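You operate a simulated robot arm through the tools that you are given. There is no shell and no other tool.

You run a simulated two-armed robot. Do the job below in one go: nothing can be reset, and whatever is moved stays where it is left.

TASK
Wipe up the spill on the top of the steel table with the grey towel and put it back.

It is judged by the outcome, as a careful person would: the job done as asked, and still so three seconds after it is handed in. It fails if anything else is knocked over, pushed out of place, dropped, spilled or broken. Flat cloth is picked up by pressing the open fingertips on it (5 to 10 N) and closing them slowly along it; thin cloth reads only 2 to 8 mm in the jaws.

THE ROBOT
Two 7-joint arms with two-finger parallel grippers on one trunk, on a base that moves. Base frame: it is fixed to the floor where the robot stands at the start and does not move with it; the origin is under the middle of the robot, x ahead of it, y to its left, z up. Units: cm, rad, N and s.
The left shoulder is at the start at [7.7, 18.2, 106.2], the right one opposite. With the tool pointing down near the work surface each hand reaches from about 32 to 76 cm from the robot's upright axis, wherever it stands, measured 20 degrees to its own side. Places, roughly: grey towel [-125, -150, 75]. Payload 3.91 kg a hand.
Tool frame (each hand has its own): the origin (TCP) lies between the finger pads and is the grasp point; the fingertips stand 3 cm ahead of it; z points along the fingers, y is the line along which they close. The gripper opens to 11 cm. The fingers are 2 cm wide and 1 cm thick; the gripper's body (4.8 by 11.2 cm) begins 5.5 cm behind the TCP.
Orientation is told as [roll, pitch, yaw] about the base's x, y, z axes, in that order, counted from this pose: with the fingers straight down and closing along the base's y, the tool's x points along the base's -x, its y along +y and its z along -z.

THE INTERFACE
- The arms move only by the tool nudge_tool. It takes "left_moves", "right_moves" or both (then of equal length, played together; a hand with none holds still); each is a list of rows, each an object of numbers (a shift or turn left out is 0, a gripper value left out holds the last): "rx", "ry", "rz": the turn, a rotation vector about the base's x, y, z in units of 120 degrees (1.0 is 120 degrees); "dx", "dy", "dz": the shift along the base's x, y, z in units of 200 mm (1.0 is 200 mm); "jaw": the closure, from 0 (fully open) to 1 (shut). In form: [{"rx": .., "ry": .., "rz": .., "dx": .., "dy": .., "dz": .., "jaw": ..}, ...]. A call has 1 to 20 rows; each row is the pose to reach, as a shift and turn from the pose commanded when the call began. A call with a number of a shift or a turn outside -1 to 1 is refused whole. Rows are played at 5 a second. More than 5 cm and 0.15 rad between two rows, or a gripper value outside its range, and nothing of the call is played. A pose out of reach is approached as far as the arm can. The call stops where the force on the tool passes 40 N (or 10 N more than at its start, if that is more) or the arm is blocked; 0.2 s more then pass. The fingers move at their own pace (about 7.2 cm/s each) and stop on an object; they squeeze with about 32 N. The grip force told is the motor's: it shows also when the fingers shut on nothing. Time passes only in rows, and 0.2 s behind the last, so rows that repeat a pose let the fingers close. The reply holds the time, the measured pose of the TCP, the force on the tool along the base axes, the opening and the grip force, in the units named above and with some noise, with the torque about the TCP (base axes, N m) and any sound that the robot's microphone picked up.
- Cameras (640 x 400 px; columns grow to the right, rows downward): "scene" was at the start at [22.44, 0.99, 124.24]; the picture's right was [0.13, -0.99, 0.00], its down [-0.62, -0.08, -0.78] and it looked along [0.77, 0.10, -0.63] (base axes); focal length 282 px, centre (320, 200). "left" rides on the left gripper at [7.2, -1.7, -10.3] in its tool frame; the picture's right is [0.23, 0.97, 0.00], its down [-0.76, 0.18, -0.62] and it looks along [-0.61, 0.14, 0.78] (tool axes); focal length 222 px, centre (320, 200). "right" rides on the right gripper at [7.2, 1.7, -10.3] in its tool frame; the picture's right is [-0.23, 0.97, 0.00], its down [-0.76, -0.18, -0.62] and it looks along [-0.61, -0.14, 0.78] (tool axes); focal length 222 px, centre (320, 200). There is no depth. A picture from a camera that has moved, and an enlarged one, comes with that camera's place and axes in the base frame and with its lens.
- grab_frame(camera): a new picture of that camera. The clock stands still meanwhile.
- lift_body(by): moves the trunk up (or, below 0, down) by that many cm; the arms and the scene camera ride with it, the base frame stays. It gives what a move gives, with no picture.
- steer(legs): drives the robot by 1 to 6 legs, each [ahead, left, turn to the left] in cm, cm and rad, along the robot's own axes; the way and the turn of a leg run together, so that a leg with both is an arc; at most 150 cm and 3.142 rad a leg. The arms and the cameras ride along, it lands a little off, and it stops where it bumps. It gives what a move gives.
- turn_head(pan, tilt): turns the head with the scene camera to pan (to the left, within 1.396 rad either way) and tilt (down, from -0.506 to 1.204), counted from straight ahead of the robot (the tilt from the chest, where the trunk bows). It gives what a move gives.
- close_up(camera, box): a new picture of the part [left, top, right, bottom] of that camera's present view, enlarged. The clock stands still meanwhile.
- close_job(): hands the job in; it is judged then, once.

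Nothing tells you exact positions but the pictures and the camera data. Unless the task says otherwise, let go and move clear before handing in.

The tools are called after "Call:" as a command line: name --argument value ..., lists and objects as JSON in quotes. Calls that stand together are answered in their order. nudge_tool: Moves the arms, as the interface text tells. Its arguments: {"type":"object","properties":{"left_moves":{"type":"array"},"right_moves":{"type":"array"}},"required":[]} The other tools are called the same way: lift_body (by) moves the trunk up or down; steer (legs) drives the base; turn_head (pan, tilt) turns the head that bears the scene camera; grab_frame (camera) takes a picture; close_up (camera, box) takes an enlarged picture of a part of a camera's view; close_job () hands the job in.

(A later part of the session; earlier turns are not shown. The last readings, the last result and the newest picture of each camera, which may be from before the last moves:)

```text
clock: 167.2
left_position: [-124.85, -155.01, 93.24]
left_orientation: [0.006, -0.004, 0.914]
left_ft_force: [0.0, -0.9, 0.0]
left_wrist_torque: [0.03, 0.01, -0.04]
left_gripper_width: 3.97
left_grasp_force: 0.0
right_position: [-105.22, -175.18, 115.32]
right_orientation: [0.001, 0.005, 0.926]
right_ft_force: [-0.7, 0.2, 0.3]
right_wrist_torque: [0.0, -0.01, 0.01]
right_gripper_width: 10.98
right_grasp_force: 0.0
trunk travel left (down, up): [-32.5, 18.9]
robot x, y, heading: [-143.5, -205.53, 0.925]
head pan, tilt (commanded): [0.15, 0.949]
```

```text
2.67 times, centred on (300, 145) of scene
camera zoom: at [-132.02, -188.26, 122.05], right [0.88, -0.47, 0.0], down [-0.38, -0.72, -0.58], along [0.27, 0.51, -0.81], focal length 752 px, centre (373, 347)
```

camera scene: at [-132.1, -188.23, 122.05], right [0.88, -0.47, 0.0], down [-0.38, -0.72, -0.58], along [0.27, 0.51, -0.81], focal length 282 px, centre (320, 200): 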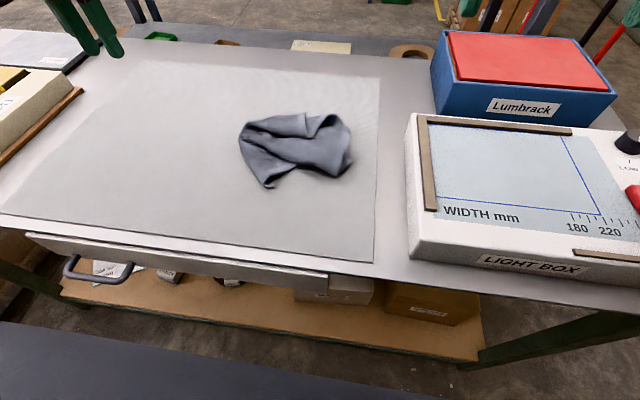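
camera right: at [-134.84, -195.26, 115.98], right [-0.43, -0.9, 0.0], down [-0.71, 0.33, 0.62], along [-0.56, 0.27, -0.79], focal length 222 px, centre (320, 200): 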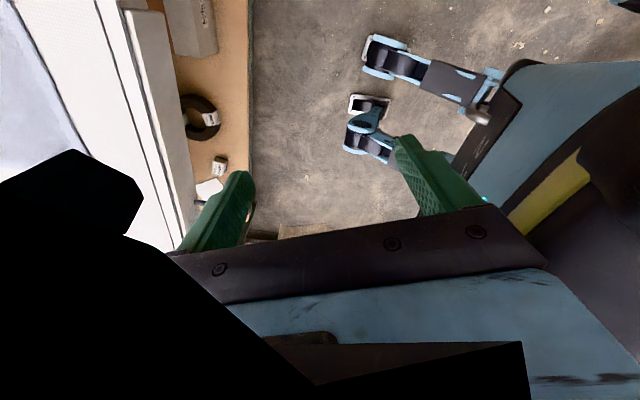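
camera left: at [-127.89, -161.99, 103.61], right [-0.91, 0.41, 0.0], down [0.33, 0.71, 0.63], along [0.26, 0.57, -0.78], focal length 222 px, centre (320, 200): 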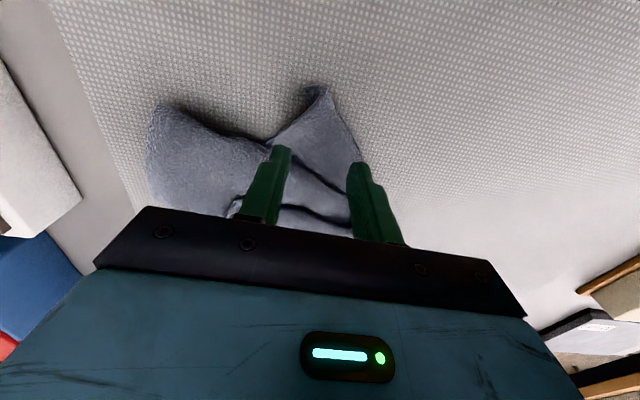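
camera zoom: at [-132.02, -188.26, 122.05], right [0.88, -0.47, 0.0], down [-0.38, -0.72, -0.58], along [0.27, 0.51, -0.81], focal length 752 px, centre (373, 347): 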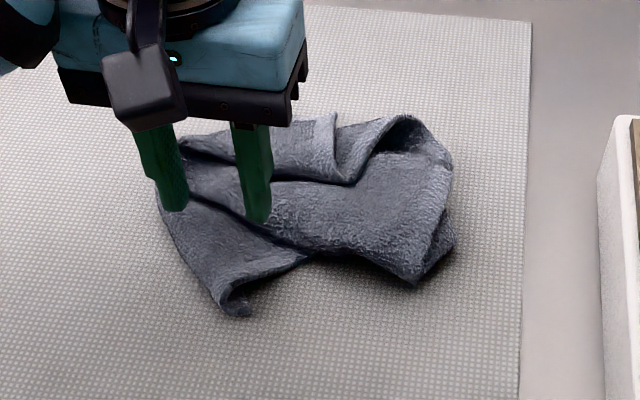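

Call:
nudge_tool --left_moves '[{"dx": 0.033, "dy": -0.056, "jaw": 0.7}, {"dx": 0.033, "dy": -0.056, "dz": -0.1, "jaw": 0.7}, {"dx": 0.033, "dy": -0.056, "dz": -0.2, "jaw": 0.7}, {"dx": 0.033, "dy": -0.056, "dz": -0.24, "jaw": 0.7}, {"dx": 0.033, "dy": -0.056, "dz": -0.26, "jaw": 0.7}, {"dx": 0.033, "dy": -0.056, "dz": -0.27, "jaw": 0.7}, {"dx": 0.033, "dy": -0.056, "dz": -0.275, "jaw": 0.7}]'

Call:
close_up --camera "scene" --box '[180, 70, 420, 220]'

```text
clock: 168.8
left_position: [-123.97, -155.98, 87.94]
left_orientation: [0.005, -0.003, 0.916]
left_ft_force: [0.3, 1.8, 4.4]
left_wrist_torque: [0.11, 0.08, -0.04]
left_gripper_width: 3.31
left_grasp_force: 0.2
right_position: [-105.2, -175.26, 115.2]
right_orientation: [-0.001, 0.009, 0.926]
right_ft_force: [0.0, 0.6, 0.7]
right_wrist_torque: [0.02, -0.01, 0.0]
right_gripper_width: 10.99
right_grasp_force: 0.0
trunk travel left (down, up): [-32.5, 18.9]
robot x, y, heading: [-143.72, -205.91, 0.93]
head pan, tilt (commanded): [0.15, 0.949]
```

```text
2.67 times, centred on (300, 145) of scene
camera zoom: at [-132.02, -188.27, 122.05], right [0.88, -0.47, 0.0], down [-0.38, -0.72, -0.58], along [0.27, 0.51, -0.81], focal length 752 px, centre (373, 347)
```

zoom: 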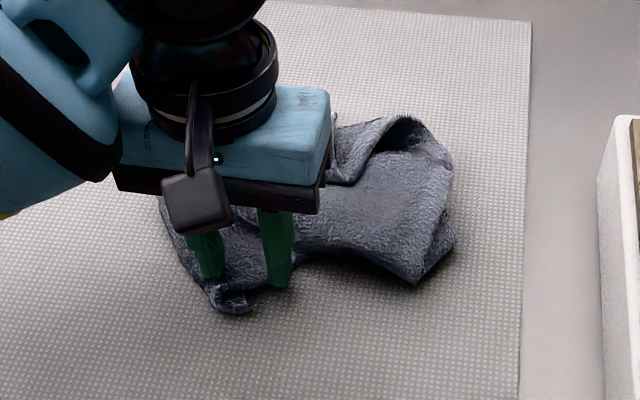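

Call:
nudge_tool --left_moves '[{"dz": -0.006, "jaw": 0.7}, {"dz": -0.006, "jaw": 0.73}, {"dz": -0.006, "jaw": 0.76}, {"dz": -0.006, "jaw": 0.79}, {"dz": -0.006, "jaw": 0.82}, {"dz": -0.006, "jaw": 0.85}, {"dz": -0.006, "jaw": 0.88}, {"dz": -0.006, "jaw": 0.91}, {"dz": -0.006, "jaw": 0.94}, {"dz": -0.006, "jaw": 0.97}, {"dz": -0.006, "jaw": 1.0}, {"dz": -0.006, "jaw": 1.0}, {"dz": -0.006, "jaw": 1.0}]'

```text
clock: 171.6
left_position: [-124.23, -156.0, 87.83]
left_orientation: [0.006, -0.004, 0.913]
left_ft_force: [-5.1, 3.8, 12.4]
left_wrist_torque: [0.17, 0.19, -0.02]
left_gripper_width: 0.42
left_grasp_force: 32.2
right_position: [-105.32, -175.26, 115.31]
right_orientation: [-0.001, 0.008, 0.923]
right_ft_force: [0.4, 0.8, 0.1]
right_wrist_torque: [0.0, -0.01, -0.01]
right_gripper_width: 11.04
right_grasp_force: 0.2
trunk travel left (down, up): [-32.5, 18.9]
robot x, y, heading: [-143.77, -205.64, 0.925]
head pan, tilt (commanded): [0.15, 0.949]
```

Gripped (4.2 mm). Drawing the corner out toward me and to the left.

Call:
nudge_tool --left_moves '[{"dz": 0.05}, {"dx": -0.076, "dy": -0.018, "dz": 0.05}, {"dx": -0.152, "dy": -0.037, "dz": 0.05}, {"dx": -0.228, "dy": -0.055, "dz": 0.05}, {"dx": -0.304, "dy": -0.074, "dz": 0.05}, {"dx": -0.38, "dy": -0.092, "dz": 0.05}, {"dx": -0.38, "dy": -0.092, "dz": 0.05}]'

Call:
grab_frame --camera "scene"

Call:
close_up --camera "scene" --box '[180, 70, 420, 220]'

```text
clock: 173.2
left_position: [-131.61, -157.77, 88.68]
left_orientation: [0.006, -0.002, 0.913]
left_ft_force: [0.7, 0.1, 0.9]
left_wrist_torque: [-0.01, -0.02, -0.01]
left_gripper_width: 0.34
left_grasp_force: 31.7
right_position: [-105.23, -175.15, 115.28]
right_orientation: [-0.002, 0.008, 0.925]
right_ft_force: [-0.1, -0.3, 1.1]
right_wrist_torque: [-0.01, 0.02, -0.05]
right_gripper_width: 11.0
right_grasp_force: 0.1
trunk travel left (down, up): [-32.5, 18.9]
robot x, y, heading: [-144.4, -205.83, 0.932]
head pan, tilt (commanded): [0.15, 0.949]
```

```text
taken
camera scene: at [-132.0, -188.25, 122.04], right [0.88, -0.47, 0.0], down [-0.38, -0.72, -0.58], along [0.27, 0.51, -0.81], focal length 282 px, centre (320, 200)
```

scene: 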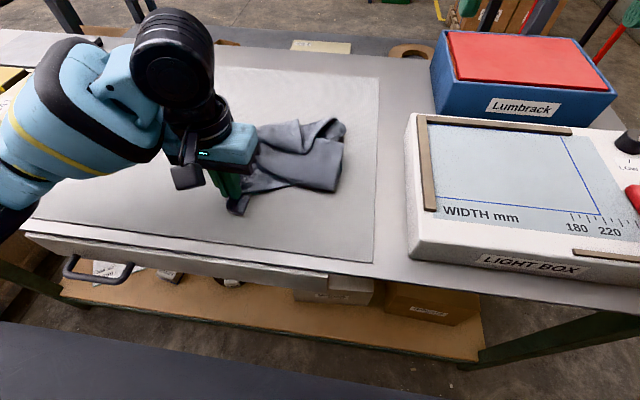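

```text
2.67 times, centred on (300, 145) of scene
camera zoom: at [-132.0, -188.25, 122.04], right [0.88, -0.47, 0.0], down [-0.38, -0.72, -0.58], along [0.27, 0.51, -0.81], focal length 752 px, centre (373, 347)
```

zoom: 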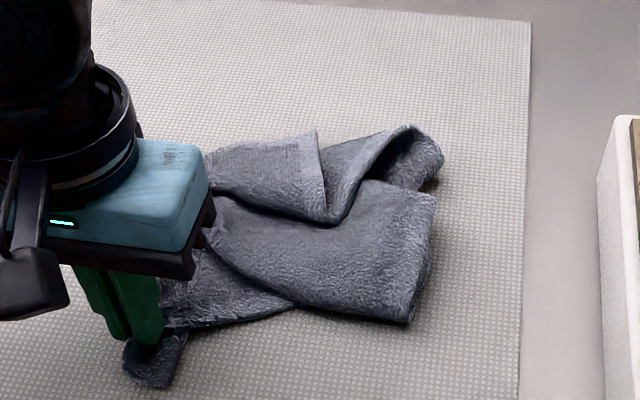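

The corner drew out well. Keeping hold of it as an anchor, I'll bring the right hand to the towel's right side to pull the two apart.

Call:
nudge_tool --right_moves '[{"dx": -0.1, "dy": 0.154, "jaw": 0.3}, {"dx": -0.2, "dy": 0.308, "jaw": 0.5}, {"dx": -0.3, "dy": 0.461, "jaw": 0.65}, {"dx": -0.4, "dy": 0.615, "jaw": 0.65}, {"dx": -0.5, "dy": 0.769, "jaw": 0.65}, {"dx": -0.5, "dy": 0.769, "dz": -0.2, "jaw": 0.65}, {"dx": -0.5, "dy": 0.769, "dz": -0.4, "jaw": 0.65}, {"dx": -0.5, "dy": 0.769, "dz": -0.6, "jaw": 0.65}, {"dx": -0.5, "dy": 0.769, "dz": -0.8, "jaw": 0.65}, {"dx": -0.5, "dy": 0.769, "dz": -1.0, "jaw": 0.65}, {"dx": -0.5, "dy": 0.769, "dz": -1.0, "jaw": 0.65}]'

Call:
grab_frame --camera "scene"

Call:
grab_frame --camera "right"

```text
clock: 175.6
left_position: [-131.7, -157.82, 88.77]
left_orientation: [0.006, -0.003, 0.915]
left_ft_force: [0.1, 0.1, 0.3]
left_wrist_torque: [0.03, -0.02, 0.01]
left_gripper_width: 0.39
left_grasp_force: 32.1
right_position: [-115.14, -159.88, 95.33]
right_orientation: [-0.001, 0.005, 0.926]
right_ft_force: [-0.3, 0.0, 0.2]
right_wrist_torque: [-0.03, 0.03, 0.0]
right_gripper_width: 3.85
right_grasp_force: 0.0
trunk travel left (down, up): [-32.5, 18.9]
robot x, y, heading: [-143.91, -205.99, 0.93]
head pan, tilt (commanded): [0.15, 0.949]
```

```text
taken
camera scene: at [-132.05, -188.26, 122.05], right [0.88, -0.47, 0.0], down [-0.38, -0.72, -0.58], along [0.27, 0.51, -0.81], focal length 282 px, centre (320, 200)
```

scene: 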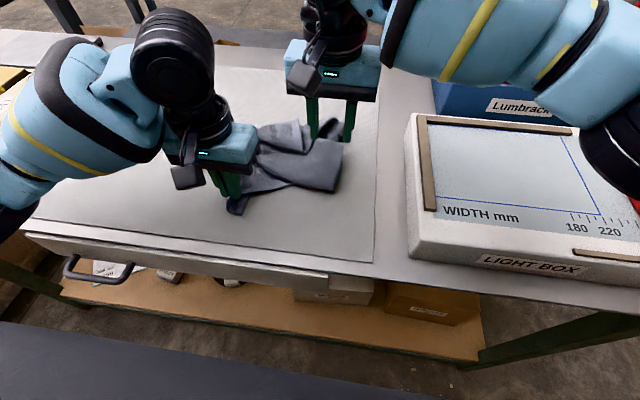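

```text
taken
camera right: at [-120.84, -164.76, 105.67], right [-0.64, 0.77, 0.0], down [0.6, 0.5, 0.62], along [0.48, 0.39, -0.79], focal length 222 px, centre (320, 200)
```

right: 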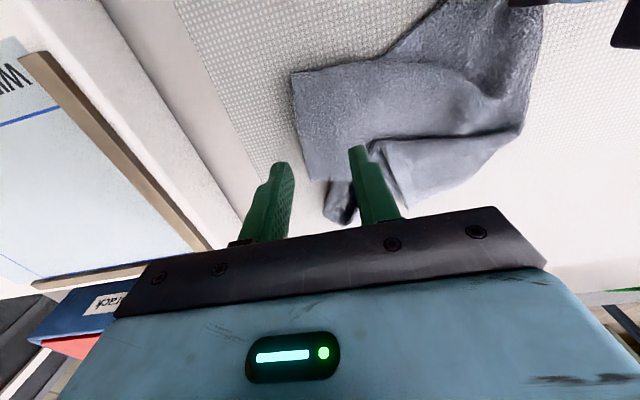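

Call:
nudge_tool --right_moves '[{"dx": -0.115, "dy": 0.054, "jaw": 0.65}, {"dx": -0.115, "dy": 0.054, "dz": -0.15, "jaw": 0.65}, {"dx": -0.115, "dy": 0.054, "dz": -0.28, "jaw": 0.65}, {"dx": -0.115, "dy": 0.054, "dz": -0.3, "jaw": 0.65}, {"dx": -0.115, "dy": 0.054, "dz": -0.31, "jaw": 0.65}, {"dx": -0.115, "dy": 0.054, "dz": -0.32, "jaw": 0.65}]'

Call:
close_up --camera "scene" --box '[180, 70, 420, 220]'

```text
clock: 177.0
left_position: [-131.71, -157.77, 88.75]
left_orientation: [0.004, -0.002, 0.916]
left_ft_force: [0.0, 0.2, 0.3]
left_wrist_torque: [0.02, 0.0, -0.03]
left_gripper_width: 0.36
left_grasp_force: 32.1
right_position: [-117.44, -158.73, 89.06]
right_orientation: [0.001, 0.006, 0.924]
right_ft_force: [0.8, 0.9, 1.5]
right_wrist_torque: [0.01, -0.01, -0.01]
right_gripper_width: 3.84
right_grasp_force: 0.0
trunk travel left (down, up): [-32.5, 18.9]
robot x, y, heading: [-143.64, -205.78, 0.928]
head pan, tilt (commanded): [0.15, 0.949]
```

```text
2.67 times, centred on (300, 145) of scene
camera zoom: at [-132.02, -188.25, 122.05], right [0.88, -0.47, 0.0], down [-0.38, -0.72, -0.58], along [0.27, 0.51, -0.81], focal length 752 px, centre (373, 347)
```

zoom: 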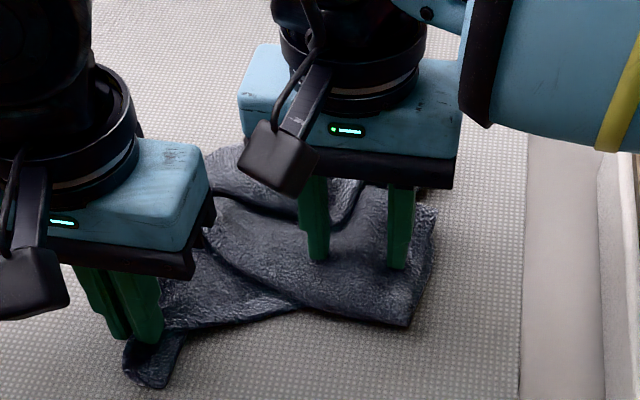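

Both right fingers are on the cloth; pressing slightly and closing.

Call:
nudge_tool --right_moves '[{"dz": -0.008, "jaw": 0.65}, {"dz": -0.014, "jaw": 0.65}, {"dz": -0.014, "jaw": 0.68}, {"dz": -0.014, "jaw": 0.71}, {"dz": -0.014, "jaw": 0.74}, {"dz": -0.014, "jaw": 0.77}, {"dz": -0.014, "jaw": 0.8}, {"dz": -0.014, "jaw": 0.83}, {"dz": -0.014, "jaw": 0.86}, {"dz": -0.014, "jaw": 0.89}, {"dz": -0.014, "jaw": 0.92}, {"dz": -0.014, "jaw": 0.95}, {"dz": -0.014, "jaw": 0.98}, {"dz": -0.014, "jaw": 1.0}, {"dz": -0.014, "jaw": 1.0}, {"dz": -0.014, "jaw": 1.0}]'

Call:
close_up --camera "scene" --box '[180, 70, 420, 220]'

```text
clock: 180.4
left_position: [-131.63, -157.82, 88.6]
left_orientation: [0.006, -0.004, 0.914]
left_ft_force: [-0.4, 0.4, -0.3]
left_wrist_torque: [-0.01, -0.01, -0.01]
left_gripper_width: 0.39
left_grasp_force: 32.4
right_position: [-117.54, -158.81, 88.63]
right_orientation: [-0.001, 0.008, 0.924]
right_ft_force: [-0.7, 0.7, 1.5]
right_wrist_torque: [-0.02, 0.06, 0.01]
right_gripper_width: 0.79
right_grasp_force: 31.9
trunk travel left (down, up): [-32.5, 18.9]
robot x, y, heading: [-143.9, -205.79, 0.929]
head pan, tilt (commanded): [0.15, 0.949]
```

```text
2.67 times, centred on (300, 145) of scene
camera zoom: at [-132.03, -188.26, 122.05], right [0.88, -0.47, 0.0], down [-0.38, -0.72, -0.58], along [0.27, 0.51, -0.81], focal length 752 px, centre (373, 347)
```

zoom: 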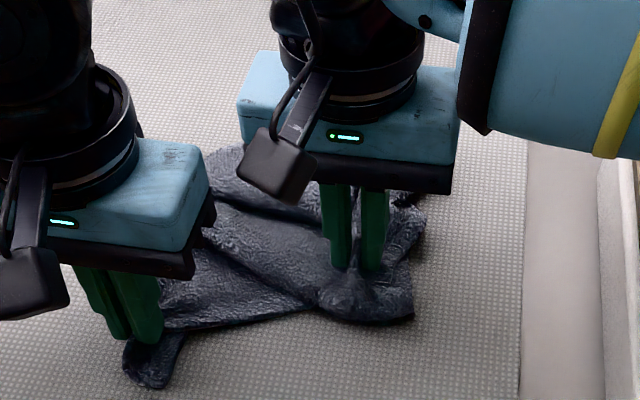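

Both hands have hold. I'll gently stretch them apart a few centimetres at low height.

Call:
nudge_tool --right_moves '[{"dz": 0.03}, {"dx": 0.04, "dy": -0.03, "dz": 0.03}, {"dx": 0.08, "dy": -0.06, "dz": 0.03}, {"dx": 0.12, "dy": -0.09, "dz": 0.03}, {"dx": 0.16, "dy": -0.119, "dz": 0.03}, {"dx": 0.2, "dy": -0.149, "dz": 0.03}]' --left_moves '[{"dz": 0.0}, {"dx": -0.03, "dy": 0.022}, {"dx": -0.06, "dy": 0.045}, {"dx": -0.09, "dy": 0.067}, {"dx": -0.12, "dy": 0.089}, {"dx": -0.15, "dy": 0.111}]'

Call:
grab_frame --camera "scene"

Call:
close_up --camera "scene" --box '[180, 70, 420, 220]'

```text
clock: 181.8
left_position: [-134.73, -155.74, 88.64]
left_orientation: [0.004, -0.005, 0.914]
left_ft_force: [5.1, -2.2, -0.5]
left_wrist_torque: [-0.02, -0.16, -0.06]
left_gripper_width: 0.42
left_grasp_force: 31.5
right_position: [-113.41, -161.69, 89.17]
right_orientation: [0.0, 0.005, 0.927]
right_ft_force: [-4.7, 1.8, -1.0]
right_wrist_torque: [0.07, 0.18, -0.04]
right_gripper_width: 0.44
right_grasp_force: 32.1
trunk travel left (down, up): [-32.5, 18.9]
robot x, y, heading: [-143.53, -205.79, 0.934]
head pan, tilt (commanded): [0.15, 0.949]
```

```text
taken
camera scene: at [-132.02, -188.26, 122.05], right [0.88, -0.47, 0.0], down [-0.38, -0.72, -0.58], along [0.27, 0.51, -0.81], focal length 282 px, centre (320, 200)
```

scene: 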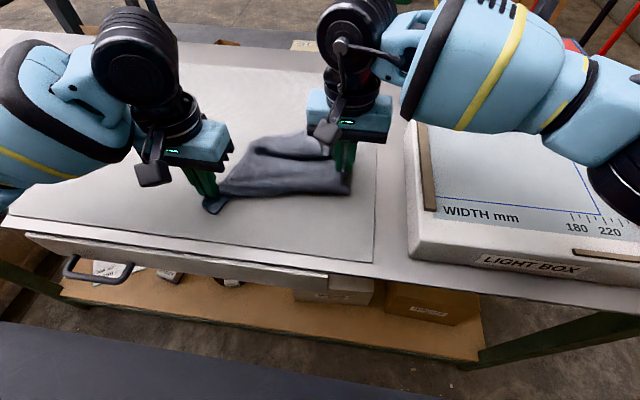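

```text
2.67 times, centred on (300, 145) of scene
camera zoom: at [-132.02, -188.26, 122.05], right [0.88, -0.47, 0.0], down [-0.38, -0.72, -0.58], along [0.27, 0.51, -0.81], focal length 752 px, centre (373, 347)
```

zoom: 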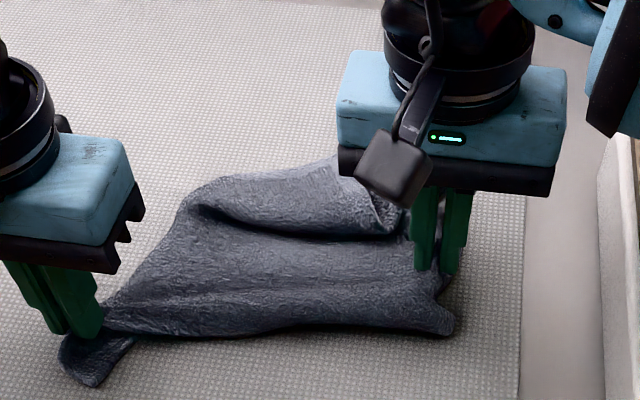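

That flattened the near half nicely; only the far flap is folded over. I'll lift both hands so the towel hangs and its far part drops open, then lay it down again from the far side.

Call:
nudge_tool --right_moves '[{"dz": 0.15}, {"dz": 0.3}, {"dz": 0.45}, {"dz": 0.6}, {"dz": 0.75}, {"dz": 0.9}, {"dz": 1.0}, {"dz": 1.0}]' --left_moves '[{"dz": 0.15}, {"dz": 0.3}, {"dz": 0.45}, {"dz": 0.6}, {"dz": 0.75}, {"dz": 0.9}, {"dz": 1.0}, {"dz": 1.0}]'

Call:
grab_frame --camera "scene"

```text
clock: 183.6
left_position: [-134.71, -155.75, 108.84]
left_orientation: [0.006, -0.002, 0.915]
left_ft_force: [3.8, -2.0, 0.7]
left_wrist_torque: [-0.07, -0.07, -0.03]
left_gripper_width: 0.39
left_grasp_force: 31.9
right_position: [-113.34, -161.54, 109.21]
right_orientation: [-0.001, 0.009, 0.924]
right_ft_force: [-4.1, 2.4, 0.2]
right_wrist_torque: [0.08, 0.13, -0.03]
right_gripper_width: 0.43
right_grasp_force: 31.7
trunk travel left (down, up): [-32.5, 18.9]
robot x, y, heading: [-143.63, -205.49, 0.931]
head pan, tilt (commanded): [0.15, 0.949]
```

```text
taken
camera scene: at [-132.01, -188.22, 122.04], right [0.88, -0.47, 0.0], down [-0.38, -0.72, -0.58], along [0.27, 0.51, -0.81], focal length 282 px, centre (320, 200)
```

scene: 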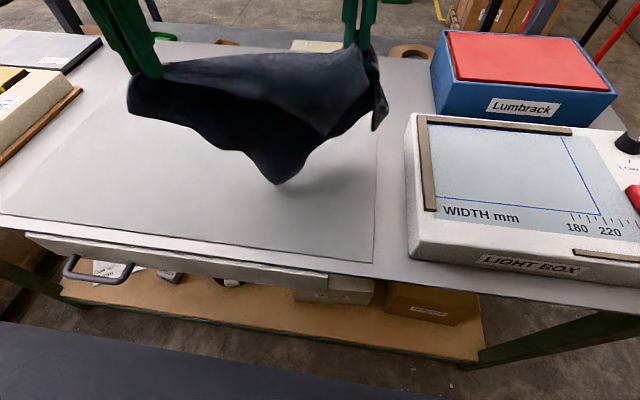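

Call:
grab_frame --camera "right"

Call:
grab_frame --camera "left"

Call:
close_up --camera "scene" --box '[100, 30, 420, 230]'

```text
taken
camera right: at [-118.98, -166.37, 119.6], right [-0.64, 0.77, 0.0], down [0.6, 0.51, 0.62], along [0.47, 0.39, -0.79], focal length 222 px, centre (320, 200)
```

right: 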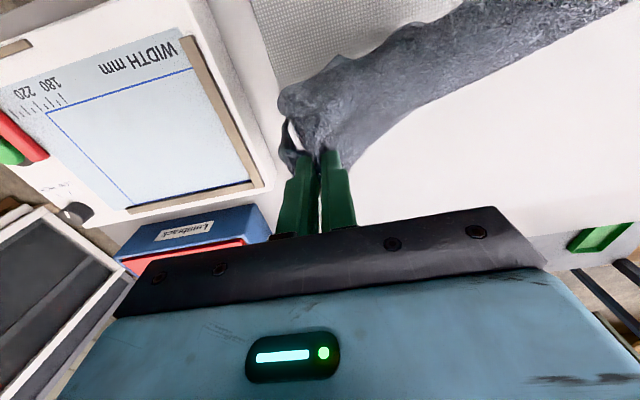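

```text
taken
camera left: at [-137.79, -162.74, 119.14], right [-0.91, 0.41, 0.01], down [0.33, 0.71, 0.63], along [0.26, 0.57, -0.78], focal length 222 px, centre (320, 200)
```

left: 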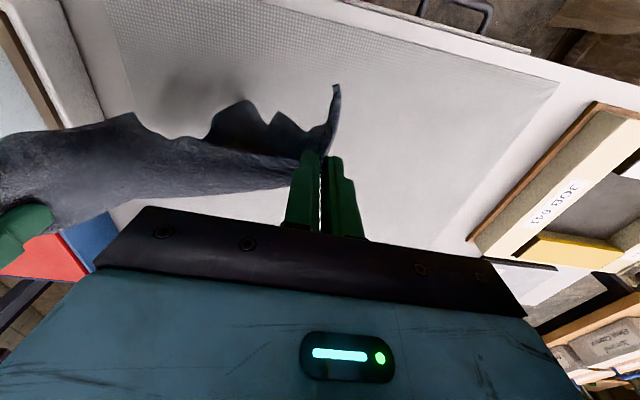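

```text
2.00 times, centred on (260, 130) of scene
camera zoom: at [-132.01, -188.22, 122.04], right [0.88, -0.47, 0.0], down [-0.38, -0.72, -0.58], along [0.27, 0.51, -0.81], focal length 564 px, centre (440, 340)
```

zoom: 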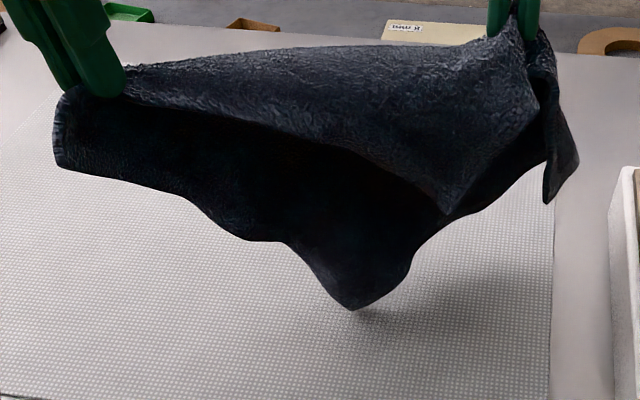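

The towel is held along its diagonal, with two corners hanging on my side as a folded triangle. I'll lay this diagonal down along the original one (near-left to far-right), with the triangle toward the near-right, and then unfold the top corner to the far-left.

Call:
nudge_tool --left_moves '[{"dx": 0.057, "dy": -0.158}, {"dx": 0.114, "dy": -0.317}, {"dx": 0.171, "dy": -0.475}, {"dx": 0.171, "dy": -0.475}, {"dx": 0.156, "dy": -0.402, "dz": -0.122}, {"dx": 0.141, "dy": -0.328, "dz": -0.245}, {"dx": 0.126, "dy": -0.255, "dz": -0.367}, {"dx": 0.111, "dy": -0.181, "dz": -0.49}, {"dx": 0.096, "dy": -0.108, "dz": -0.612}, {"dx": 0.081, "dy": -0.035, "dz": -0.735}, {"dx": 0.066, "dy": 0.039, "dz": -0.857}, {"dx": 0.051, "dy": 0.112, "dz": -0.97}, {"dx": 0.051, "dy": 0.112, "dz": -0.98}]' --right_moves '[{"dx": 0.062, "dy": 0.014}, {"dx": 0.125, "dy": 0.028}, {"dx": 0.187, "dy": 0.042}, {"dx": 0.187, "dy": 0.042}, {"dx": 0.172, "dy": 0.115, "dz": -0.122}, {"dx": 0.157, "dy": 0.189, "dz": -0.245}, {"dx": 0.142, "dy": 0.262, "dz": -0.367}, {"dx": 0.127, "dy": 0.336, "dz": -0.49}, {"dx": 0.112, "dy": 0.409, "dz": -0.612}, {"dx": 0.097, "dy": 0.482, "dz": -0.735}, {"dx": 0.082, "dy": 0.556, "dz": -0.857}, {"dx": 0.067, "dy": 0.629, "dz": -0.97}, {"dx": 0.067, "dy": 0.629, "dz": -0.98}]'

Call:
grab_frame --camera "scene"

Call:
close_up --camera "scene" --box '[180, 70, 420, 220]'

```text
clock: 185.9
left_position: [-132.5, -155.37, 93.05]
left_orientation: [-0.021, -0.027, 0.912]
left_ft_force: [25.9, 3.9, 0.6]
left_wrist_torque: [0.15, -0.87, 0.04]
left_gripper_width: 0.33
left_grasp_force: 32.0
right_position: [-105.42, -152.35, 93.65]
right_orientation: [0.045, 0.034, 0.82]
right_ft_force: [-25.8, -3.2, -0.1]
right_wrist_torque: [-0.12, 0.82, -0.04]
right_gripper_width: 0.44
right_grasp_force: 32.4
right hand out of reach, approached as far as the arm can: row 11
trunk travel left (down, up): [-32.5, 18.9]
robot x, y, heading: [-143.66, -205.58, 0.929]
head pan, tilt (commanded): [0.15, 0.949]
stopped in row 11 (left hand): the force on the tool passed its limit at 59 N (the readings are from after the stop); the commanded pose is now the measured one
```

```text
taken
camera scene: at [-131.91, -188.26, 122.04], right [0.88, -0.47, 0.0], down [-0.38, -0.72, -0.58], along [0.27, 0.51, -0.81], focal length 282 px, centre (320, 200)
```

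scene: 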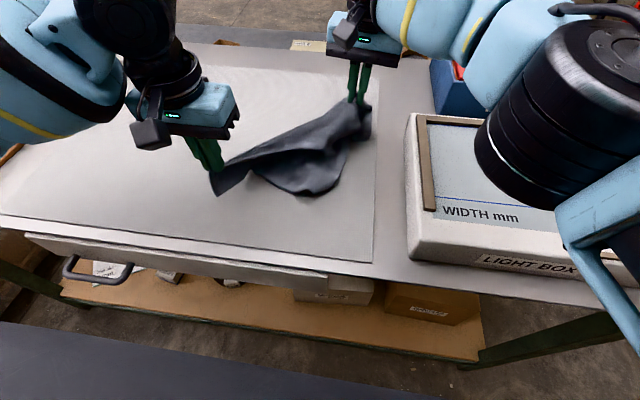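

```text
2.67 times, centred on (300, 145) of scene
camera zoom: at [-131.91, -188.26, 122.04], right [0.88, -0.47, 0.0], down [-0.38, -0.72, -0.58], along [0.27, 0.51, -0.81], focal length 752 px, centre (373, 347)
```

zoom: 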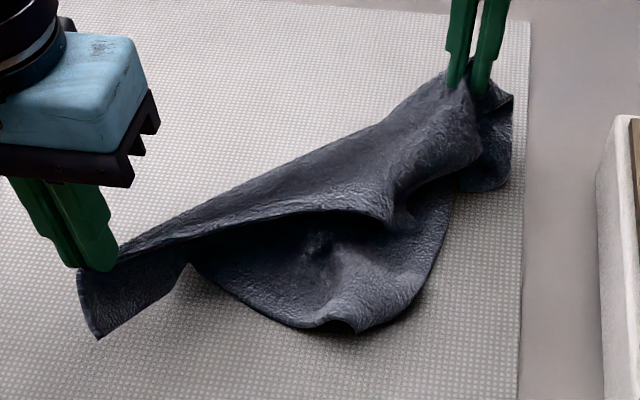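

The right arm hit its reach limit and the cloth got tight (26 N). I'll slacken it by moving the left hand toward the right one, then bring the base 6 cm closer.

Call:
nudge_tool --left_moves '[{"dx": 0.06, "dy": 0.005}, {"dx": 0.12, "dy": 0.01}, {"dx": 0.18, "dy": 0.015}, {"dx": 0.24, "dy": 0.02}, {"dx": 0.24, "dy": 0.02}]'

Call:
steer --legs '[[6, 0, 0]]'

Call:
grab_frame --camera "scene"

```text
clock: 187.2
left_position: [-128.12, -154.82, 92.94]
left_orientation: [-0.015, -0.02, 0.915]
left_ft_force: [1.5, 0.2, -0.5]
left_wrist_torque: [0.03, -0.04, -0.04]
left_gripper_width: 0.29
left_grasp_force: 31.8
right_position: [-104.98, -152.23, 93.95]
right_orientation: [0.039, 0.023, 0.812]
right_ft_force: [-1.1, 0.4, 0.5]
right_wrist_torque: [0.03, 0.07, 0.05]
right_gripper_width: 0.44
right_grasp_force: 32.0
trunk travel left (down, up): [-32.5, 18.9]
robot x, y, heading: [-143.97, -205.24, 0.929]
head pan, tilt (commanded): [0.15, 0.949]
```

```text
clock: 188.1
left_position: [-124.56, -149.94, 92.89]
left_orientation: [-0.014, -0.019, 0.915]
left_ft_force: [1.2, 0.5, -0.4]
left_wrist_torque: [0.0, -0.01, 0.0]
left_gripper_width: 0.31
left_grasp_force: 31.7
right_position: [-101.83, -147.52, 93.86]
right_orientation: [0.041, 0.024, 0.814]
right_ft_force: [-0.7, 0.5, -0.6]
right_wrist_torque: [0.0, 0.05, 0.05]
right_gripper_width: 0.45
right_grasp_force: 33.1
trunk travel left (down, up): [-32.5, 18.9]
robot x, y, heading: [-139.75, -200.9, 0.932]
head pan, tilt (commanded): [0.15, 0.949]
```

```text
taken
camera scene: at [-128.53, -183.46, 122.03], right [0.88, -0.47, 0.0], down [-0.38, -0.72, -0.58], along [0.27, 0.51, -0.81], focal length 282 px, centre (320, 200)
```

scene: 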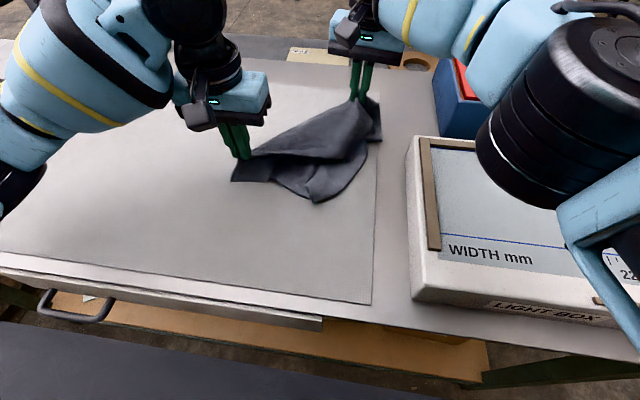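

Now I'll bring both hands to the target diagonal and lower it onto the table.

Call:
nudge_tool --left_moves '[{"dx": -0.09, "dy": -0.034}, {"dx": -0.18, "dy": -0.068}, {"dx": -0.27, "dy": -0.102}, {"dx": -0.36, "dy": -0.136, "dz": -0.05}, {"dx": -0.45, "dy": -0.17, "dz": -0.1}, {"dx": -0.45, "dy": -0.17, "dz": -0.16}, {"dx": -0.45, "dy": -0.17, "dz": -0.2}]' --right_moves '[{"dx": -0.1, "dy": -0.015}, {"dx": -0.2, "dy": -0.03}, {"dx": -0.3, "dy": -0.045}, {"dx": -0.4, "dy": -0.06, "dz": -0.06}, {"dx": -0.51, "dy": -0.075, "dz": -0.12}, {"dx": -0.51, "dy": -0.075, "dz": -0.2}, {"dx": -0.51, "dy": -0.075, "dz": -0.24}]'

Call:
grab_frame --camera "scene"

Call:
close_up --camera "scene" --box '[160, 80, 400, 230]'

```text
clock: 189.7
left_position: [-133.66, -153.62, 88.84]
left_orientation: [-0.014, -0.024, 0.914]
left_ft_force: [-0.4, -0.3, 1.4]
left_wrist_torque: [0.02, -0.01, 0.0]
left_gripper_width: 0.28
left_grasp_force: 32.1
right_position: [-111.89, -149.16, 88.95]
right_orientation: [0.04, 0.022, 0.816]
right_ft_force: [-1.1, -0.4, 1.4]
right_wrist_torque: [0.02, 0.06, -0.02]
right_gripper_width: 0.44
right_grasp_force: 32.3
trunk travel left (down, up): [-32.5, 18.9]
robot x, y, heading: [-140.03, -201.21, 0.936]
head pan, tilt (commanded): [0.15, 0.949]
```

```text
taken
camera scene: at [-128.63, -183.57, 122.06], right [0.88, -0.47, 0.0], down [-0.38, -0.72, -0.58], along [0.27, 0.51, -0.81], focal length 282 px, centre (320, 200)
```

scene: 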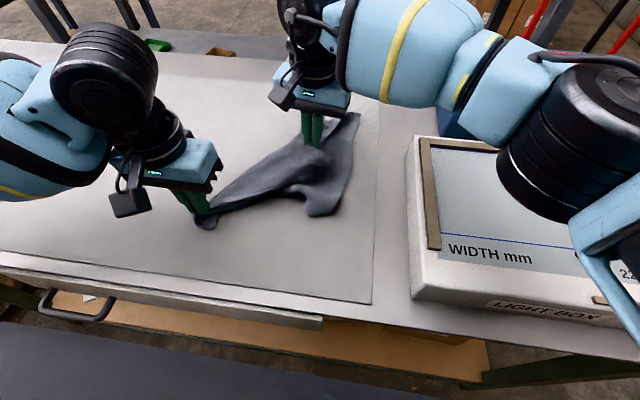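

```text
2.67 times, centred on (280, 155) of scene
camera zoom: at [-128.63, -183.57, 122.06], right [0.88, -0.47, 0.0], down [-0.38, -0.72, -0.58], along [0.27, 0.51, -0.81], focal length 752 px, centre (427, 320)
```

zoom: 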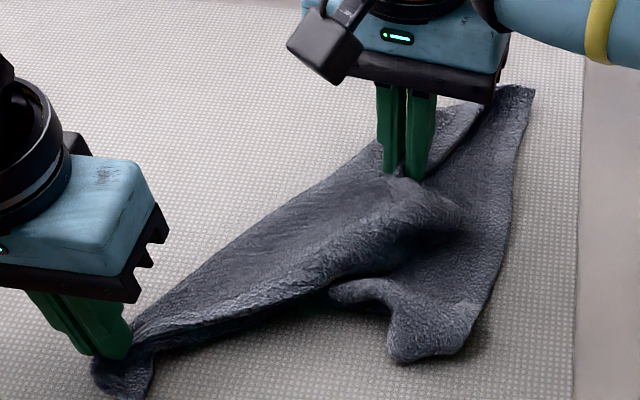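

C, the far-right corner, has spread out well. I'll release the right hand, lift it clear, and look at the remaining folds.

Call:
nudge_tool --right_moves '[{"jaw": 0.9}, {"jaw": 0.8}, {"jaw": 0.75}, {"jaw": 0.75, "dz": 0.1}, {"jaw": 0.75, "dz": 0.3}, {"jaw": 0.75, "dz": 0.5}, {"jaw": 0.75, "dz": 0.7}, {"jaw": 0.75, "dx": 0.1, "dy": -0.12, "dz": 0.8}, {"jaw": 0.75, "dx": 0.2, "dy": -0.3, "dz": 0.85}, {"jaw": 0.75, "dx": 0.3, "dy": -0.5, "dz": 0.85}, {"jaw": 0.75, "dx": 0.4, "dy": -0.7, "dz": 0.85}]'

Call:
grab_frame --camera "scene"

Call:
close_up --camera "scene" --box '[160, 80, 400, 230]'

```text
clock: 192.1
left_position: [-133.51, -153.89, 88.82]
left_orientation: [-0.014, -0.022, 0.914]
left_ft_force: [-0.7, 0.1, 0.1]
left_wrist_torque: [0.0, 0.01, 0.01]
left_gripper_width: 0.28
left_grasp_force: 31.5
right_position: [-103.78, -163.31, 106.03]
right_orientation: [0.042, 0.022, 0.813]
right_ft_force: [0.1, 0.9, 0.2]
right_wrist_torque: [0.01, 0.0, 0.0]
right_gripper_width: 2.76
right_grasp_force: 0.0
trunk travel left (down, up): [-32.5, 18.9]
robot x, y, heading: [-140.43, -201.06, 0.931]
head pan, tilt (commanded): [0.15, 0.949]
```

```text
taken
camera scene: at [-128.52, -183.64, 122.05], right [0.88, -0.47, 0.0], down [-0.38, -0.72, -0.58], along [0.27, 0.51, -0.81], focal length 282 px, centre (320, 200)
```

scene: 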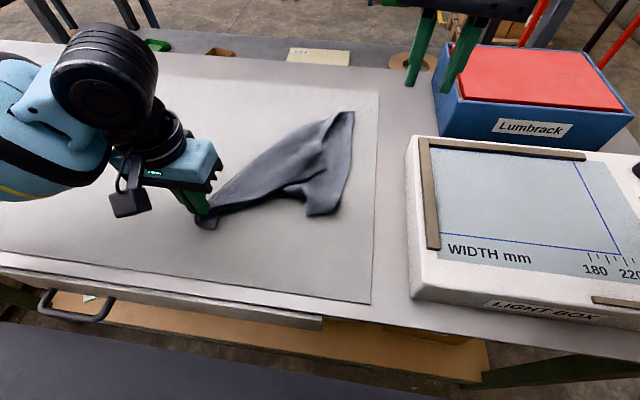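

```text
2.67 times, centred on (280, 155) of scene
camera zoom: at [-128.52, -183.64, 122.05], right [0.88, -0.47, 0.0], down [-0.38, -0.72, -0.58], along [0.27, 0.51, -0.81], focal length 752 px, centre (427, 320)
```

zoom: 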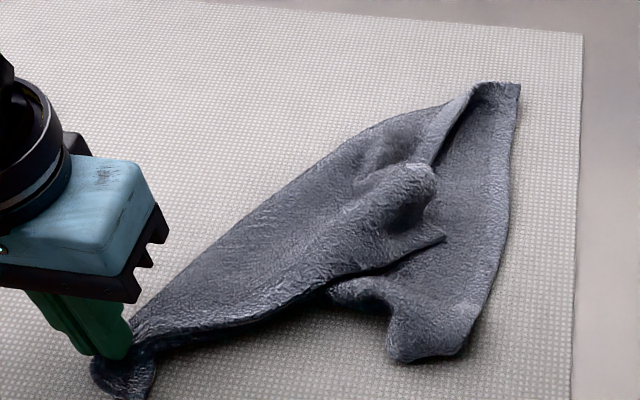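

Now it's a clean folded triangle: corner A (near-left) and C (far-right) are close to their original places, D lies on top near (-113,-156), B near-right below it. I'll release A and use the left hand to unfold D to the far-left.

Call:
nudge_tool --left_moves '[{"jaw": 0.9}, {"jaw": 0.8}, {"jaw": 0.75}, {"jaw": 0.75, "dz": 0.1}, {"jaw": 0.7, "dz": 0.3}, {"jaw": 0.7, "dz": 0.5}, {"jaw": 0.7, "dz": 0.6}]'

Call:
nudge_tool --left_moves '[{"dx": 0.16, "dy": 0.0, "jaw": 0.68}, {"dx": 0.32, "dy": 0.0, "jaw": 0.68}, {"dx": 0.48, "dy": 0.0, "jaw": 0.68}, {"dx": 0.64, "dy": 0.0, "jaw": 0.68}, {"dx": 0.8, "dy": 0.0, "jaw": 0.68}, {"dx": 0.95, "dy": 0.0, "jaw": 0.68}, {"dx": 0.95, "dy": 0.0, "dz": -0.15, "jaw": 0.68}, {"dx": 0.95, "dy": 0.0, "dz": -0.3, "jaw": 0.68}, {"dx": 0.95, "dy": 0.0, "dz": -0.3, "jaw": 0.68}]'

Call:
close_up --camera "scene" --box '[160, 80, 400, 230]'

Call:
grab_frame --camera "left"

```text
clock: 193.7
left_position: [-133.62, -153.49, 101.02]
left_orientation: [-0.013, -0.022, 0.916]
left_ft_force: [0.6, -0.4, 0.2]
left_wrist_torque: [0.02, 0.02, 0.0]
left_gripper_width: 3.32
left_grasp_force: 0.1
right_position: [-103.81, -162.99, 105.86]
right_orientation: [0.041, 0.024, 0.815]
right_ft_force: [-0.2, 0.6, -0.6]
right_wrist_torque: [0.02, 0.0, 0.01]
right_gripper_width: 2.76
right_grasp_force: 0.1
trunk travel left (down, up): [-32.5, 18.9]
robot x, y, heading: [-140.82, -200.98, 0.932]
head pan, tilt (commanded): [0.15, 0.949]
```

```text
clock: 195.7
left_position: [-114.67, -153.67, 95.08]
left_orientation: [-0.015, -0.023, 0.914]
left_ft_force: [0.3, 0.0, 0.7]
left_wrist_torque: [-0.05, 0.01, -0.02]
left_gripper_width: 3.5
left_grasp_force: 0.0
right_position: [-103.92, -163.11, 105.96]
right_orientation: [0.039, 0.024, 0.816]
right_ft_force: [-0.4, 0.5, 0.1]
right_wrist_torque: [-0.01, 0.0, -0.03]
right_gripper_width: 2.75
right_grasp_force: 0.1
trunk travel left (down, up): [-32.5, 18.9]
robot x, y, heading: [-140.45, -201.18, 0.928]
head pan, tilt (commanded): [0.15, 0.949]
```

```text
2.67 times, centred on (280, 155) of scene
camera zoom: at [-128.61, -183.56, 122.05], right [0.88, -0.47, 0.0], down [-0.38, -0.72, -0.58], along [0.27, 0.51, -0.81], focal length 752 px, centre (427, 320)
```

zoom: 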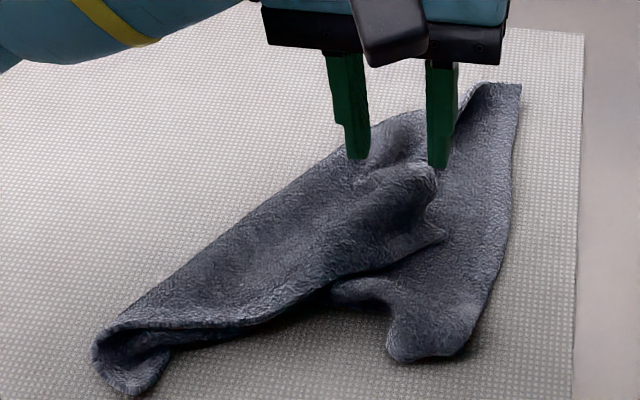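

```text
taken
camera left: at [-118.01, -160.61, 105.29], right [-0.91, 0.41, -0.02], down [0.31, 0.71, 0.64], along [0.28, 0.57, -0.77], focal length 222 px, centre (320, 200)
```

left: 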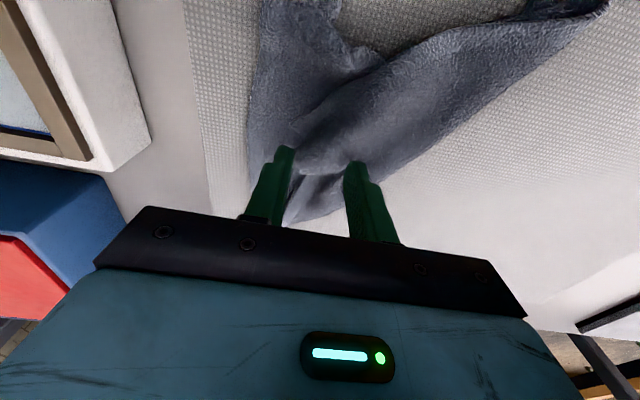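

Call:
nudge_tool --left_moves '[{"dx": -0.084, "dy": -0.062, "jaw": 0.68}, {"dx": -0.084, "dy": -0.062, "dz": -0.12, "jaw": 0.68}, {"dx": -0.084, "dy": -0.062, "dz": -0.24, "jaw": 0.68}, {"dx": -0.084, "dy": -0.062, "dz": -0.28, "jaw": 0.68}, {"dx": -0.084, "dy": -0.062, "dz": -0.3, "jaw": 0.68}, {"dx": -0.084, "dy": -0.062, "dz": -0.31, "jaw": 0.68}]'

Call:
close_up --camera "scene" --box '[160, 80, 400, 230]'

```text
clock: 197.1
left_position: [-116.3, -154.82, 88.81]
left_orientation: [-0.016, -0.022, 0.913]
left_ft_force: [-0.7, 0.1, 0.6]
left_wrist_torque: [-0.01, -0.02, 0.0]
left_gripper_width: 3.52
left_grasp_force: 0.1
right_position: [-103.83, -163.15, 105.87]
right_orientation: [0.04, 0.024, 0.816]
right_ft_force: [-0.3, -0.1, 1.3]
right_wrist_torque: [0.04, 0.01, 0.02]
right_gripper_width: 2.76
right_grasp_force: 0.0
trunk travel left (down, up): [-32.5, 18.9]
robot x, y, heading: [-140.48, -200.89, 0.93]
head pan, tilt (commanded): [0.15, 0.949]
```

```text
2.67 times, centred on (280, 155) of scene
camera zoom: at [-128.59, -183.55, 122.05], right [0.88, -0.47, 0.0], down [-0.38, -0.72, -0.58], along [0.27, 0.51, -0.81], focal length 752 px, centre (427, 320)
```

zoom: 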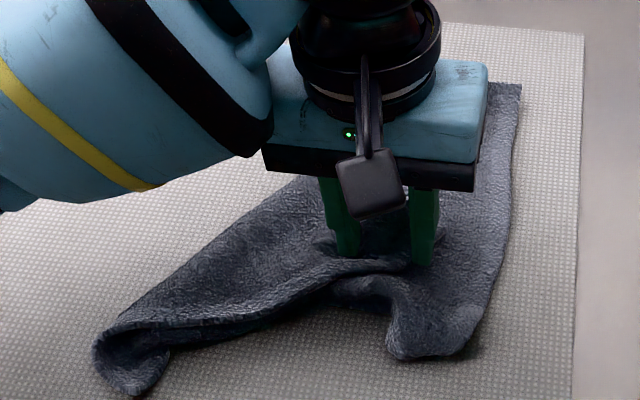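

Call:
nudge_tool --left_moves '[{"dx": 0.028, "dy": 0.038, "jaw": 0.68}, {"dx": 0.028, "dy": 0.038, "dz": -0.015, "jaw": 0.68}, {"dx": 0.028, "dy": 0.038, "dz": -0.025, "jaw": 0.68}]'

```text
clock: 197.9
left_position: [-115.72, -154.05, 88.21]
left_orientation: [-0.013, -0.023, 0.914]
left_ft_force: [0.3, 0.1, 2.2]
left_wrist_torque: [0.05, 0.05, 0.02]
left_gripper_width: 3.51
left_grasp_force: 0.1
right_position: [-103.83, -163.23, 105.89]
right_orientation: [0.04, 0.024, 0.815]
right_ft_force: [-0.3, 0.1, 0.8]
right_wrist_torque: [-0.01, -0.01, 0.0]
right_gripper_width: 2.77
right_grasp_force: 0.1
trunk travel left (down, up): [-32.5, 18.9]
robot x, y, heading: [-140.19, -201.21, 0.937]
head pan, tilt (commanded): [0.15, 0.949]
```

Call:
nudge_tool --left_moves '[{"dz": -0.008, "jaw": 0.7}, {"dz": -0.01, "jaw": 0.73}, {"dz": -0.01, "jaw": 0.76}, {"dz": -0.01, "jaw": 0.79}, {"dz": -0.01, "jaw": 0.82}, {"dz": -0.01, "jaw": 0.85}, {"dz": -0.01, "jaw": 0.88}, {"dz": -0.01, "jaw": 0.91}, {"dz": -0.01, "jaw": 0.94}, {"dz": -0.01, "jaw": 0.97}, {"dz": -0.01, "jaw": 1.0}, {"dz": -0.01, "jaw": 1.0}, {"dz": -0.01, "jaw": 1.0}, {"dz": 0.1, "jaw": 1.0}, {"dz": 0.25, "jaw": 1.0}, {"dz": 0.3, "jaw": 1.0}]'

Call:
close_up --camera "scene" --box '[160, 80, 400, 230]'

```text
clock: 201.3
left_position: [-115.65, -153.87, 94.23]
left_orientation: [-0.014, -0.021, 0.915]
left_ft_force: [0.3, 0.4, 0.4]
left_wrist_torque: [-0.01, -0.02, 0.01]
left_gripper_width: 0.51
left_grasp_force: 31.8
right_position: [-103.92, -163.13, 105.92]
right_orientation: [0.04, 0.025, 0.815]
right_ft_force: [1.0, -0.5, 0.3]
right_wrist_torque: [-0.01, -0.03, 0.02]
right_gripper_width: 2.75
right_grasp_force: 0.0
trunk travel left (down, up): [-32.5, 18.9]
robot x, y, heading: [-140.12, -200.83, 0.933]
head pan, tilt (commanded): [0.15, 0.949]
```

```text
2.67 times, centred on (280, 155) of scene
camera zoom: at [-128.59, -183.55, 122.05], right [0.88, -0.47, 0.0], down [-0.38, -0.72, -0.58], along [0.27, 0.51, -0.81], focal length 752 px, centre (427, 320)
```

zoom: 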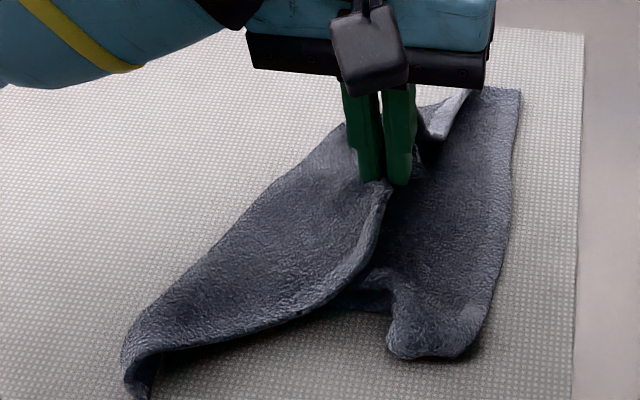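

Only the top layer (corner D) is lifted. Carrying it over to the far-left and laying it down.

Call:
nudge_tool --left_moves '[{"dz": 0.15}, {"dx": -0.03, "dy": 0.11, "dz": 0.3}, {"dx": -0.06, "dy": 0.24, "dz": 0.42}, {"dx": -0.09, "dy": 0.38, "dz": 0.48}, {"dx": -0.12, "dy": 0.52, "dz": 0.48}, {"dx": -0.15, "dy": 0.65, "dz": 0.4}, {"dx": -0.18, "dy": 0.77, "dz": 0.25}, {"dx": -0.21, "dy": 0.88, "dz": 0.05}, {"dx": -0.235, "dy": 0.96, "dz": -0.15}, {"dx": -0.24, "dy": 1.0, "dz": -0.26}, {"dx": -0.24, "dy": 1.0, "dz": -0.285}, {"dx": -0.24, "dy": 1.0, "dz": -0.285}]'

Call:
grab_frame --camera "scene"

Call:
close_up --camera "scene" --box '[140, 80, 410, 240]'

```text
clock: 203.9
left_position: [-120.33, -133.93, 88.82]
left_orientation: [-0.015, -0.022, 0.916]
left_ft_force: [-0.1, 0.3, 1.7]
left_wrist_torque: [-0.01, -0.05, -0.01]
left_gripper_width: 0.49
left_grasp_force: 31.9
right_position: [-103.71, -163.13, 105.86]
right_orientation: [0.04, 0.026, 0.814]
right_ft_force: [-0.5, -0.5, -0.2]
right_wrist_torque: [0.0, 0.0, 0.0]
right_gripper_width: 2.78
right_grasp_force: 0.1
trunk travel left (down, up): [-32.5, 18.9]
robot x, y, heading: [-140.51, -201.1, 0.931]
head pan, tilt (commanded): [0.15, 0.949]
```

```text
taken
camera scene: at [-128.6, -183.56, 122.05], right [0.88, -0.47, 0.0], down [-0.38, -0.72, -0.58], along [0.27, 0.51, -0.81], focal length 282 px, centre (320, 200)
```

scene: 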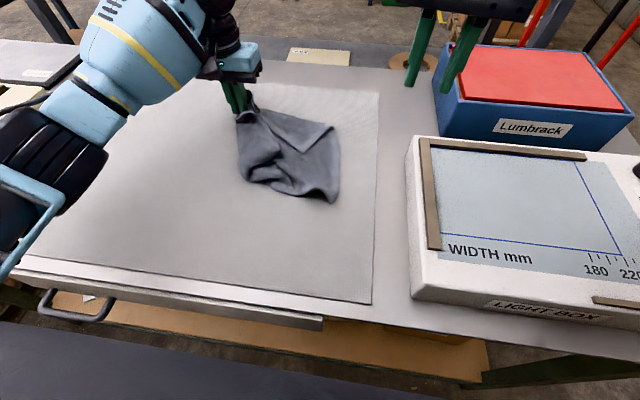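

```text
2.37 times, centred on (275, 160) of scene
camera zoom: at [-128.6, -183.56, 122.05], right [0.88, -0.47, 0.0], down [-0.38, -0.72, -0.58], along [0.27, 0.51, -0.81], focal length 669 px, centre (427, 295)
```

zoom: 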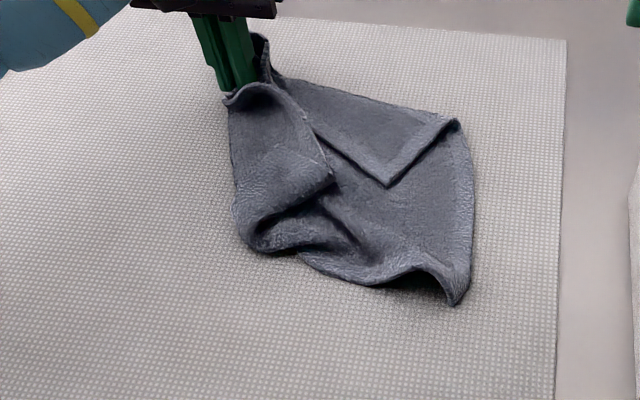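

D is placed at the far-left; now corner C (tip near the middle) is folded inward, and A is folded over on the left. I'll release D and unfold A and C one at a time with the left hand.

Call:
nudge_tool --left_moves '[{"jaw": 0.9}, {"jaw": 0.8}, {"jaw": 0.75}, {"jaw": 0.75, "dz": 0.1}, {"jaw": 0.75, "dz": 0.3}, {"jaw": 0.75, "dz": 0.5}, {"jaw": 0.75, "dx": -0.1, "dy": -0.1, "dz": 0.6}, {"jaw": 0.75, "dx": -0.25, "dy": -0.2, "dz": 0.65}, {"jaw": 0.75, "dx": -0.4, "dy": -0.35, "dz": 0.65}]'

Call:
close_up --camera "scene" --box '[140, 80, 410, 240]'

Call:
grab_frame --camera "left"

```text
clock: 205.9
left_position: [-128.79, -141.24, 101.82]
left_orientation: [-0.014, -0.022, 0.914]
left_ft_force: [0.2, 0.6, 0.4]
left_wrist_torque: [0.0, 0.01, 0.01]
left_gripper_width: 2.76
left_grasp_force: 0.1
right_position: [-103.97, -163.23, 105.78]
right_orientation: [0.041, 0.025, 0.813]
right_ft_force: [0.3, -0.2, -0.1]
right_wrist_torque: [-0.02, -0.01, -0.01]
right_gripper_width: 2.79
right_grasp_force: 0.0
trunk travel left (down, up): [-32.5, 18.9]
robot x, y, heading: [-140.52, -201.12, 0.932]
head pan, tilt (commanded): [0.15, 0.949]
```

```text
2.37 times, centred on (275, 160) of scene
camera zoom: at [-128.69, -183.59, 122.06], right [0.88, -0.47, 0.0], down [-0.38, -0.72, -0.58], along [0.27, 0.51, -0.81], focal length 669 px, centre (427, 295)
```

zoom: 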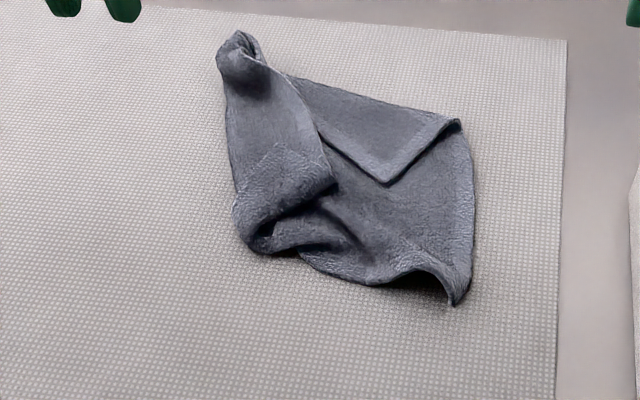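

```text
taken
camera left: at [-132.1, -148.19, 112.12], right [-0.91, 0.41, -0.02], down [0.31, 0.71, 0.64], along [0.28, 0.57, -0.77], focal length 222 px, centre (320, 200)
```

left: 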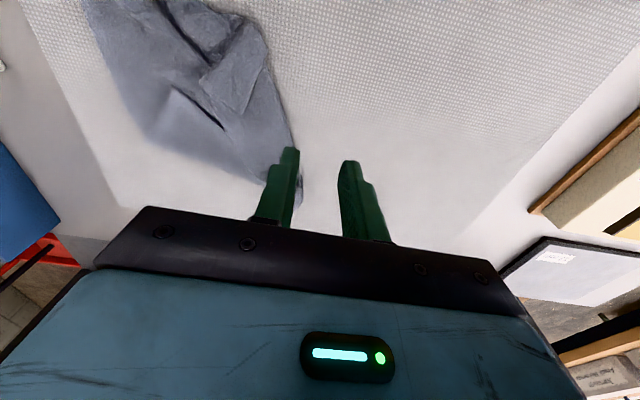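

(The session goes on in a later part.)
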